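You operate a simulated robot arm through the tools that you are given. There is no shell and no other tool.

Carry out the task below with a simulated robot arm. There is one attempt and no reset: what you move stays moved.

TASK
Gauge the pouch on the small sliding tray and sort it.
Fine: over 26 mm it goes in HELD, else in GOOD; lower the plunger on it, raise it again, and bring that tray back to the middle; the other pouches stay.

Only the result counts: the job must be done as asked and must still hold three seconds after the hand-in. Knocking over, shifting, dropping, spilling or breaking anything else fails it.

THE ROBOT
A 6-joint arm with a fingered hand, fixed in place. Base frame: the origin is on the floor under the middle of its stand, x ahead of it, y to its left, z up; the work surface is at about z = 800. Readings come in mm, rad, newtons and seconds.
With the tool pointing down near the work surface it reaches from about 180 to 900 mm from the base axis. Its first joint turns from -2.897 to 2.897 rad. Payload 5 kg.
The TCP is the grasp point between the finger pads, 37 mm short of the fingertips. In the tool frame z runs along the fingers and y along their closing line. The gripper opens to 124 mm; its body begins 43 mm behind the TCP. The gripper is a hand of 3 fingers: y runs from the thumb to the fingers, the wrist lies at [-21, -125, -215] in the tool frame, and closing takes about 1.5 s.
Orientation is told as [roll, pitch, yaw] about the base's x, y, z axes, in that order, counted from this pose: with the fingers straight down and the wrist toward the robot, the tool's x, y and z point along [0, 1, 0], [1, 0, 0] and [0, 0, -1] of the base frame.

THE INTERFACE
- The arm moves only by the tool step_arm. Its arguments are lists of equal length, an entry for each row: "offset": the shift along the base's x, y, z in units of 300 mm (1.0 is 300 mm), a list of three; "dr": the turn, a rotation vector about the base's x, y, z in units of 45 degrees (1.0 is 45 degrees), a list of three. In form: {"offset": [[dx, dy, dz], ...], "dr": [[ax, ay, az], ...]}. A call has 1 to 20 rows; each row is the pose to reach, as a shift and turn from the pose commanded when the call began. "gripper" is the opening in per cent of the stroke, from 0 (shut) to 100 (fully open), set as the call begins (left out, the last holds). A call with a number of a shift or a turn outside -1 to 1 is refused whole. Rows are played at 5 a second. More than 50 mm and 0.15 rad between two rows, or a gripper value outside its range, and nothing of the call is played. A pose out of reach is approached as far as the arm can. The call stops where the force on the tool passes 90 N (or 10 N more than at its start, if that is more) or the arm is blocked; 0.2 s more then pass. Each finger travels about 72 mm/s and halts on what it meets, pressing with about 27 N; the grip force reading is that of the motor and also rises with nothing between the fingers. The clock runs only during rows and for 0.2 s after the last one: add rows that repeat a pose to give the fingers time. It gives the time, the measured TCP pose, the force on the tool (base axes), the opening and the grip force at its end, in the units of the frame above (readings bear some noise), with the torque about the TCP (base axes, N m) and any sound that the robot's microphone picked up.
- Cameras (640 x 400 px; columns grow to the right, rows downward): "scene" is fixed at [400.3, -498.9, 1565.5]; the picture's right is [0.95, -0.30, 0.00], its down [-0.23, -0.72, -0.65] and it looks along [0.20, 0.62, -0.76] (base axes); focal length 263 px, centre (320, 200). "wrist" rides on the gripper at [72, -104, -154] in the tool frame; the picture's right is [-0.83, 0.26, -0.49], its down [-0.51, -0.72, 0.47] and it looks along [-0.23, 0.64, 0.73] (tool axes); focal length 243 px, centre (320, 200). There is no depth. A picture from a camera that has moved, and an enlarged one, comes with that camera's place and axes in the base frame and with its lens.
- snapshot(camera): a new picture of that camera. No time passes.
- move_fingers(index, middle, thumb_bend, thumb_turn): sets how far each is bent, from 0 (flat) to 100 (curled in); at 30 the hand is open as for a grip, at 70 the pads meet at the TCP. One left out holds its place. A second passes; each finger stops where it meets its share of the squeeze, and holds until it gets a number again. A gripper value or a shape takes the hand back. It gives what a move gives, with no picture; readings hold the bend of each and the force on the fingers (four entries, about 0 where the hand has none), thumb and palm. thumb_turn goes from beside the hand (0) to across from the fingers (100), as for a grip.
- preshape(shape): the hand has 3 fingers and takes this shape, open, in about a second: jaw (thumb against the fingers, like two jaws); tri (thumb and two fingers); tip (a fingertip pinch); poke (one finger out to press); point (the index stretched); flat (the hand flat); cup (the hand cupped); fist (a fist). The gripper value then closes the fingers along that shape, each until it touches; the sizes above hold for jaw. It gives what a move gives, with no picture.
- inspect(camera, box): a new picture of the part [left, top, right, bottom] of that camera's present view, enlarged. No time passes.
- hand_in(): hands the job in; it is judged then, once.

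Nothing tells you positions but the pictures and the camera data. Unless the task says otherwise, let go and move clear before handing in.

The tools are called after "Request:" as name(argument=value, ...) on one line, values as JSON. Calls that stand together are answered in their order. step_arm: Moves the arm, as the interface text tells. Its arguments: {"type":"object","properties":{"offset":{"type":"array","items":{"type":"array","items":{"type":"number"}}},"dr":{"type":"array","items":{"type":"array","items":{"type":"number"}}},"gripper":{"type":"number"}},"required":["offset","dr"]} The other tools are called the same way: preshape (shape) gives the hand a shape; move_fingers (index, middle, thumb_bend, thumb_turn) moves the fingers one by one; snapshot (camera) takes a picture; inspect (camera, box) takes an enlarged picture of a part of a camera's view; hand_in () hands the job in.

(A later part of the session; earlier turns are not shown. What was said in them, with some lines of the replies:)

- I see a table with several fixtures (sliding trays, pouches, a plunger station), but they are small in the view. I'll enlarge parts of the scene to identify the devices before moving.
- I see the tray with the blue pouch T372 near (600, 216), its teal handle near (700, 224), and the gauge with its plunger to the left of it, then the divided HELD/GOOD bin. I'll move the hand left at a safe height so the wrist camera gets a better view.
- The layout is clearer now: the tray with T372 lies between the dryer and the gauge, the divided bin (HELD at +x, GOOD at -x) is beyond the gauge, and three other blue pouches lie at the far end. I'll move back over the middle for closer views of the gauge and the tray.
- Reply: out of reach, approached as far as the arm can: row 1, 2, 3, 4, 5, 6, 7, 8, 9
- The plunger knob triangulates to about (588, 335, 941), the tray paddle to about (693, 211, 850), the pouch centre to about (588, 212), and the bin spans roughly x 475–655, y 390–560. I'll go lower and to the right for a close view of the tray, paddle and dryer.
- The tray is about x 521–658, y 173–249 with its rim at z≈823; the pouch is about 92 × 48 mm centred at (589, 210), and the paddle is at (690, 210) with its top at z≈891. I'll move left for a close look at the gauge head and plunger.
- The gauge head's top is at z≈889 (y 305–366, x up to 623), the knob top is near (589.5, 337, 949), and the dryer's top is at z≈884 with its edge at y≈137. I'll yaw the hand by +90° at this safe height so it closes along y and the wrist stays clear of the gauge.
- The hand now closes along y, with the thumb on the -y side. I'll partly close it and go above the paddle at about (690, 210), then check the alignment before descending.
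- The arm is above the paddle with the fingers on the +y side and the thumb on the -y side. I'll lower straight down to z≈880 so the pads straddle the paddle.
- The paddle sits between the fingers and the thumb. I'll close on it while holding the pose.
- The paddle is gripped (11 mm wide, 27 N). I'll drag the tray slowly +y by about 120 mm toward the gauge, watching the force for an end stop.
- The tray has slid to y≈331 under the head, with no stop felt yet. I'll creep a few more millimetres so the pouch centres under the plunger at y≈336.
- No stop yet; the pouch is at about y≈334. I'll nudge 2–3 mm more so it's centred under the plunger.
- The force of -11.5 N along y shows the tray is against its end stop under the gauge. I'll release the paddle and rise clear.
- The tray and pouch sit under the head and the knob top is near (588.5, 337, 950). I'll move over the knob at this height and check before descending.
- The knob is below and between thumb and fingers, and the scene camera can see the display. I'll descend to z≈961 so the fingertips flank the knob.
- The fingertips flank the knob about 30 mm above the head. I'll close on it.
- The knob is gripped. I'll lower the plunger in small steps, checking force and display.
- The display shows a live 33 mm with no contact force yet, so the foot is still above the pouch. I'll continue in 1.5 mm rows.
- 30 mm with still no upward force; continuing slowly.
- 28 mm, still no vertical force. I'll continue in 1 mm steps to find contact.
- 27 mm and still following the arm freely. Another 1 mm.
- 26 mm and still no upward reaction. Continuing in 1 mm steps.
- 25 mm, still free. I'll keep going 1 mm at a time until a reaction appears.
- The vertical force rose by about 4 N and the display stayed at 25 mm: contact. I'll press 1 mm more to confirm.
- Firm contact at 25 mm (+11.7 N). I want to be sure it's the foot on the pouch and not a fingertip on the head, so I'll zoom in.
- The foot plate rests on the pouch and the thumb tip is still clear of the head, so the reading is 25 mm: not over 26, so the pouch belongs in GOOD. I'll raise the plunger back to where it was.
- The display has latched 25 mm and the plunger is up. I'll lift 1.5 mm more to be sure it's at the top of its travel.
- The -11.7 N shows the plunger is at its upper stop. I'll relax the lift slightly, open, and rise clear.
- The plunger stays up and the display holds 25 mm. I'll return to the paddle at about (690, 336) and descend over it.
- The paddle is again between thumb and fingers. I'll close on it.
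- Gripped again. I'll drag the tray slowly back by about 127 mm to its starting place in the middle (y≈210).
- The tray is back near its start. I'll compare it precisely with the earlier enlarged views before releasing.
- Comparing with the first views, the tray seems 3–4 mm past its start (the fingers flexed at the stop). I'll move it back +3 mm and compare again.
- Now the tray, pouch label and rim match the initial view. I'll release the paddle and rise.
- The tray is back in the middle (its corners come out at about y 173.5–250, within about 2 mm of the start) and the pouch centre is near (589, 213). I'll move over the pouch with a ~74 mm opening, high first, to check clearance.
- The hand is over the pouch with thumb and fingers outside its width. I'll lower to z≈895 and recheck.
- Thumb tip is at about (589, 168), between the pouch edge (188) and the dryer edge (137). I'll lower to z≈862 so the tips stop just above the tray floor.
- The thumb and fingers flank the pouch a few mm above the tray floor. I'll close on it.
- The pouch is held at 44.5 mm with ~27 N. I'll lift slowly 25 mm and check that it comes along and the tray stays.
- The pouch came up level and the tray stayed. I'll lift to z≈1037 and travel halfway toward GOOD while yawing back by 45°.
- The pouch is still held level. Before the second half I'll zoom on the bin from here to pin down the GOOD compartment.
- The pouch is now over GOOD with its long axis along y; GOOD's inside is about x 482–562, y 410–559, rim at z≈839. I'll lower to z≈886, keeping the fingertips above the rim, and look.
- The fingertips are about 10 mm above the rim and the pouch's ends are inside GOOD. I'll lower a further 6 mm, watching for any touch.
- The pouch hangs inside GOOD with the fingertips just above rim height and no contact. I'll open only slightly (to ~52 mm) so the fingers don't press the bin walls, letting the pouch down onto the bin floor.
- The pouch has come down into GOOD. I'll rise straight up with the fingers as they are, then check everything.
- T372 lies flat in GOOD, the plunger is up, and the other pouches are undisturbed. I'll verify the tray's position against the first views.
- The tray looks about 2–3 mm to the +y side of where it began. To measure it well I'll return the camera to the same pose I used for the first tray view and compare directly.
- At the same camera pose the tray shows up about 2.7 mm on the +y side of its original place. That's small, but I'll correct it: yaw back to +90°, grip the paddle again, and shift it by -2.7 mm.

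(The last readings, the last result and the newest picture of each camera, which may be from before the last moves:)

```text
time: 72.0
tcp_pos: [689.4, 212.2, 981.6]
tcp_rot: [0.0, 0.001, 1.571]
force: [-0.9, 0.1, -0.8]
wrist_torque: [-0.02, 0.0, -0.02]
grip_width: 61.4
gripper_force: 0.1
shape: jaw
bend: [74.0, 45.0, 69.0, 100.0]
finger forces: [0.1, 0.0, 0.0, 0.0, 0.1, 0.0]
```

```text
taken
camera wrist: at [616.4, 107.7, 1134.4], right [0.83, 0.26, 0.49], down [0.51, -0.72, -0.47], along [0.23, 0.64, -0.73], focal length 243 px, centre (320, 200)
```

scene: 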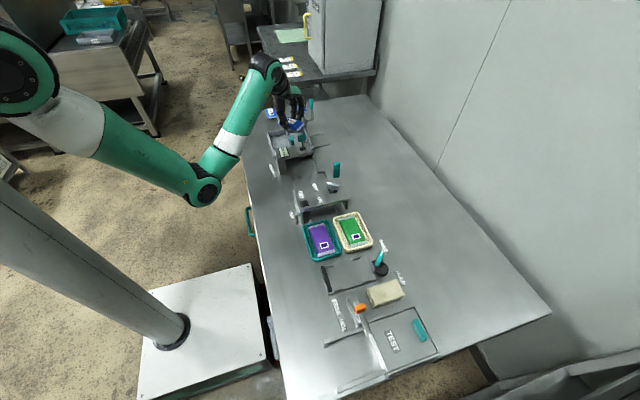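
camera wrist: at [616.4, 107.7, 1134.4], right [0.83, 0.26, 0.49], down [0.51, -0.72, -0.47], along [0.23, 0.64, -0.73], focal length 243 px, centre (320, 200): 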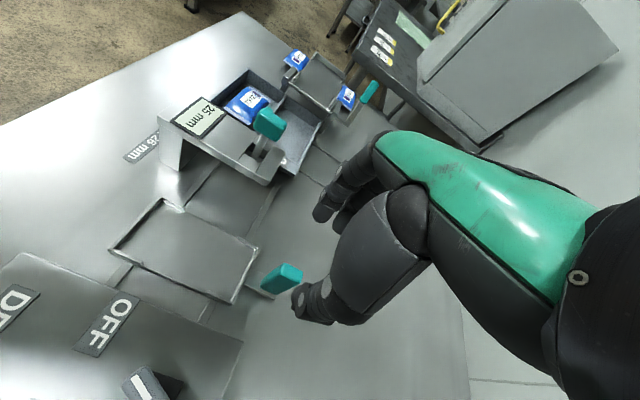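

The paddle is just below, between thumb and fingers. I'll descend to z≈880 and close.

Request:
step_arm(offset=[[0, 0.003, -0.1], [0, 0.003, -0.2], [0, 0.003, -0.28], [0, 0.003, -0.335], [0, 0.003, -0.335]], dr=[[0, 0, 0], [0, 0, 0], [0, 0, 0], [0, 0, 0], [0, 0, 0]])

Request:
step_arm(offset=[[0, 0, 0], [0, 0, 0], [0, 0, 0], [0, 0, 0], [0, 0, 0], [0, 0, 0], [0, 0, 0]], dr=[[0, 0, 0], [0, 0, 0], [0, 0, 0], [0, 0, 0], [0, 0, 0], [0, 0, 0], [0, 0, 0]], gripper=0)

Request:
inspect(camera="wrist", box=[80, 140, 400, 340])

Request:
inspect(camera="wrist", box=[240, 170, 400, 330])

```text
time: 73.2
tcp_pos: [689.8, 212.3, 878.6]
tcp_rot: [0.001, 0.001, 1.569]
force: [-0.1, -0.5, 0.3]
wrist_torque: [0.0, 0.0, 0.0]
grip_width: 61.5
gripper_force: 0.0
shape: jaw
bend: [74.0, 45.0, 69.0, 100.0]
finger forces: [0.0, 0.1, 0.0, 0.0, 0.1, 0.0]
```

```text
time: 74.8
tcp_pos: [688.7, 212.4, 879.5]
tcp_rot: [0.0, 0.0, 1.57]
force: [1.2, -0.1, -3.2]
wrist_torque: [0.02, 0.01, 0.02]
grip_width: 10.8
gripper_force: 27.5
shape: jaw
bend: [72.0, 65.0, 73.0, 100.0]
finger forces: [15.4, 8.0, 0.0, 0.0, 23.8, 0.0]
```

```text
2.00 times, centred on (240, 240) of wrist
camera zoom: at [616.5, 108.7, 1033.5], right [0.83, 0.26, 0.49], down [0.51, -0.72, -0.47], along [0.23, 0.64, -0.73], focal length 485 px, centre (480, 120)
```

zoom: 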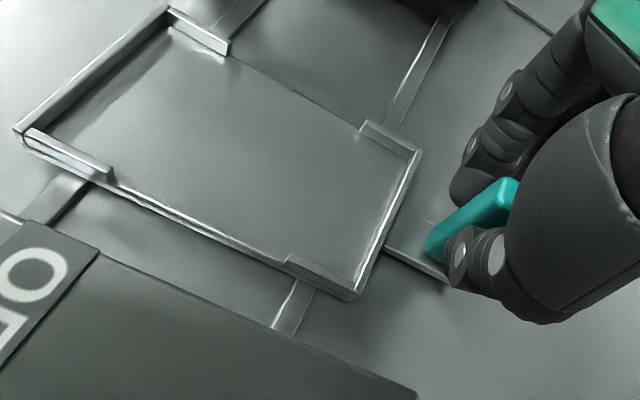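

```text
2.50 times, centred on (320, 250) of wrist
camera zoom: at [616.5, 108.7, 1033.5], right [0.83, 0.26, 0.49], down [0.51, -0.72, -0.47], along [0.23, 0.64, -0.73], focal length 606 px, centre (320, 75)
```

zoom: 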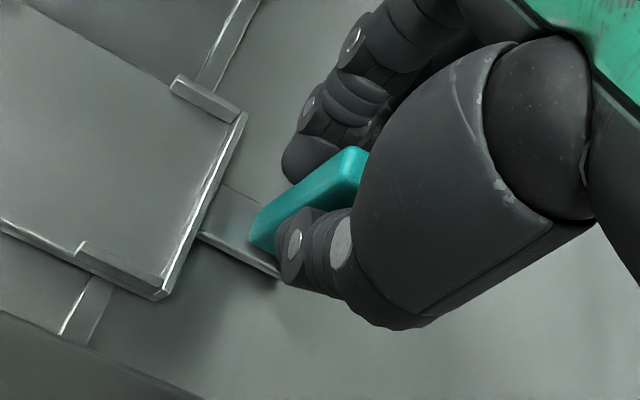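

The hand-to-tray relation matches the first grip exactly, with the hand 3.1 mm further +y; so the tray needs -3 mm. I'll shift it, then release and rise.

Request:
step_arm(offset=[[0, -0.004, 0], [0, -0.008, 0], [0, -0.0103, 0], [0, -0.0103, 0], [0, -0.0103, 0]], dr=[[0, 0, 0], [0, 0, 0], [0, 0, 0], [0, 0, 0], [0, 0, 0]])

Request:
inspect(camera="wrist", box=[240, 170, 400, 330])

```text
time: 76.0
tcp_pos: [689.4, 211.4, 881.0]
tcp_rot: [-0.002, -0.002, 1.571]
force: [0.2, 0.9, -8.2]
wrist_torque: [0.08, -0.05, 0.02]
grip_width: 10.8
gripper_force: 27.2
shape: jaw
bend: [72.0, 65.0, 73.0, 100.0]
finger forces: [15.6, 8.3, 0.0, 0.1, 23.1, 0.0]
```

```text
2.50 times, centred on (320, 250) of wrist
camera zoom: at [616.6, 105.6, 1033.8], right [0.83, 0.26, 0.49], down [0.51, -0.72, -0.47], along [0.23, 0.64, -0.73], focal length 606 px, centre (320, 75)
```

zoom: 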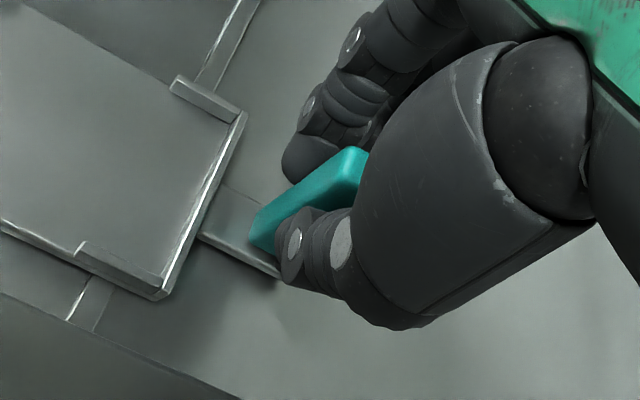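

The camera pose and the tray's place in the picture now match the first grip exactly. I'll release and rise clear.

Request:
step_arm(offset=[[0, 0, 0], [0, 0, 0], [0, 0, 0], [0, 0, 0], [0, 0, 0], [0, 0, 0], [0, 0, 0.06], [0, 0, 0.16], [0, 0, 0.28], [0, 0, 0.4], [0, 0, 0.5], [0, 0, 0.6], [0, 0, 0.6]], dr=[[0, 0, 0], [0, 0, 0], [0, 0, 0], [0, 0, 0], [0, 0, 0], [0, 0, 0], [0, 0, 0], [0, 0, 0], [0, 0, 0], [0, 0, 0], [0, 0, 0], [0, 0, 0], [0, 0, 0]], gripper=50)

Request:
snapshot(camera="wrist")

Request:
snapshot(camera="scene")

Request:
inspect(camera="scene", box=[260, 120, 360, 183])

Request:
inspect(camera="scene", box=[270, 150, 430, 250])

```text
time: 78.8
tcp_pos: [689.2, 208.7, 1061.7]
tcp_rot: [-0.001, 0.0, 1.57]
force: [0.1, 0.2, -0.4]
wrist_torque: [0.0, 0.01, -0.04]
grip_width: 61.6
gripper_force: 0.0
shape: jaw
bend: [74.0, 45.0, 69.0, 100.0]
finger forces: [0.1, 0.1, 0.0, 0.0, 0.0, 0.1]
```

```text
taken
camera wrist: at [616.7, 105.5, 1214.6], right [0.83, 0.26, 0.49], down [0.51, -0.72, -0.47], along [0.23, 0.64, -0.73], focal length 243 px, centre (320, 200)
```

wrist: 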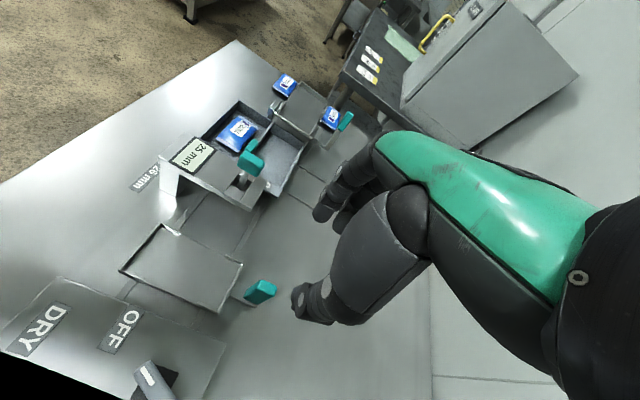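

```text
taken
```

scene: 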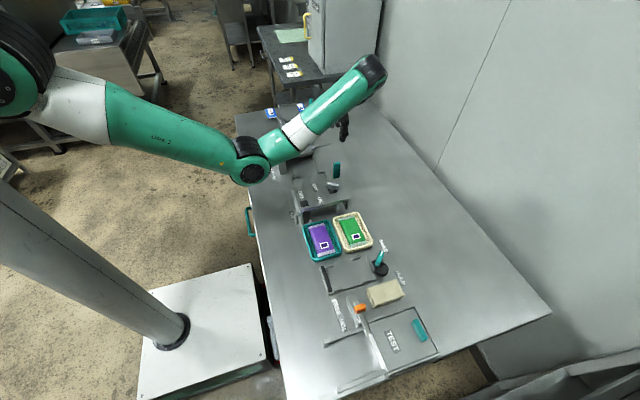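

```text
6.35 times, centred on (310, 152) of scene
camera zoom: at [400.3, -498.9, 1565.5], right [0.95, -0.3, 0.0], down [-0.23, -0.72, -0.65], along [0.2, 0.62, -0.76], focal length 1672 px, centre (384, 508)
```

zoom: 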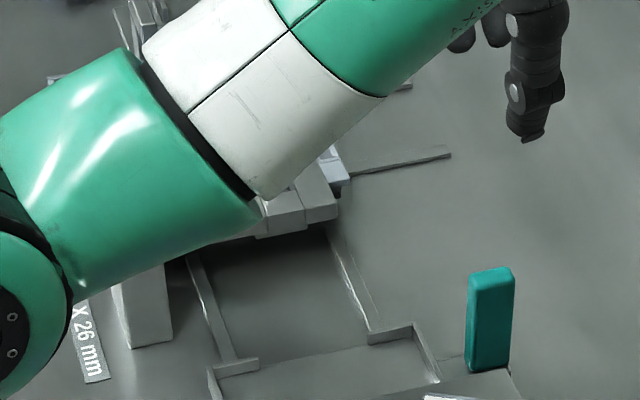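

```text
4.00 times, centred on (350, 200) of scene
camera zoom: at [400.3, -498.9, 1565.5], right [0.95, -0.3, 0.0], down [-0.23, -0.72, -0.65], along [0.2, 0.62, -0.76], focal length 1054 px, centre (200, 200)
```

zoom: 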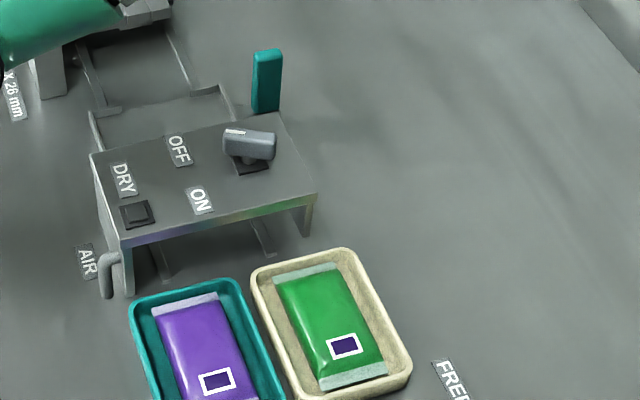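

The tray now matches its starting place. One last look at the gauge, bin and other pouches before handing in.

Request:
inspect(camera="wrist", box=[140, 60, 360, 220])

Request:
inspect(camera="scene", box=[290, 200, 450, 380])

```text
2.50 times, centred on (250, 140) of wrist
camera zoom: at [616.7, 105.5, 1214.6], right [0.83, 0.26, 0.49], down [0.51, -0.72, -0.47], along [0.23, 0.64, -0.73], focal length 606 px, centre (495, 350)
```

zoom: 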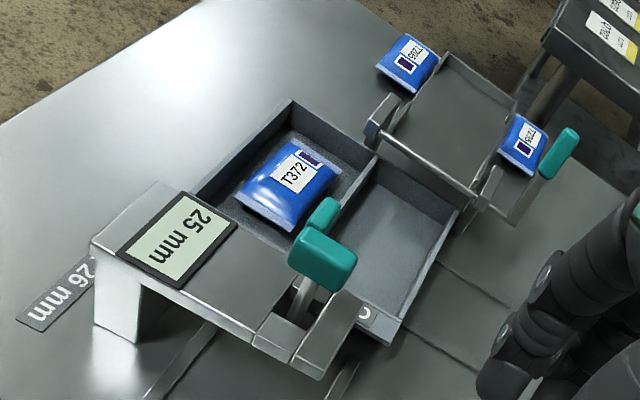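

```text
2.22 times, centred on (370, 290) of scene
camera zoom: at [400.3, -498.9, 1565.5], right [0.95, -0.3, 0.0], down [-0.23, -0.72, -0.65], along [0.2, 0.62, -0.76], focal length 585 px, centre (209, 0)
```

zoom: 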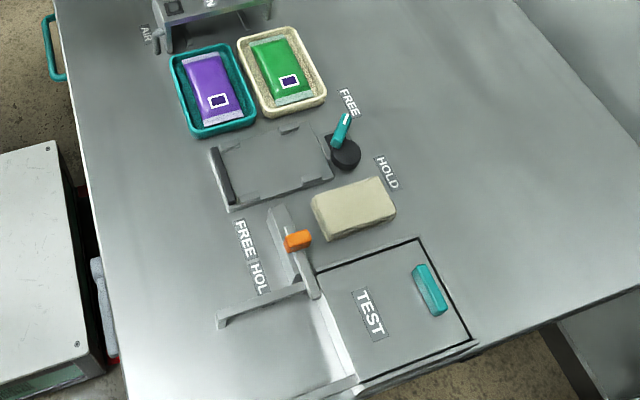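

T372 read 25 mm, which is not over 26, and it now lies flat in GOOD. The plunger is up, the tray is back in the middle, the other pouches haven't moved and the hand is clear, so I'm handing in.

Request:
hand_in()

```text
The job is handed in.
```

The pouch on the small sliding tray, T372, gauged at 25 mm. That is not over 26 mm, so I sorted it into GOOD, and the job is handed in.

- **Plunger:** I lowered it onto the pouch until it made firm contact, then raised it to its upper stop. It stayed up when I let go.
- **Tray:** It is back in the middle, matching its starting position in the camera views. It was about 3 mm off after the first return, so I gripped it again and corrected it.
- **Pouch:** It lies flat in GOOD. I let it go from roughly 25 mm above the bin floor, because the fingers would have pressed the bin walls any lower.
- **Everything else:** The other pouches and fixtures showed no movement in the final views.
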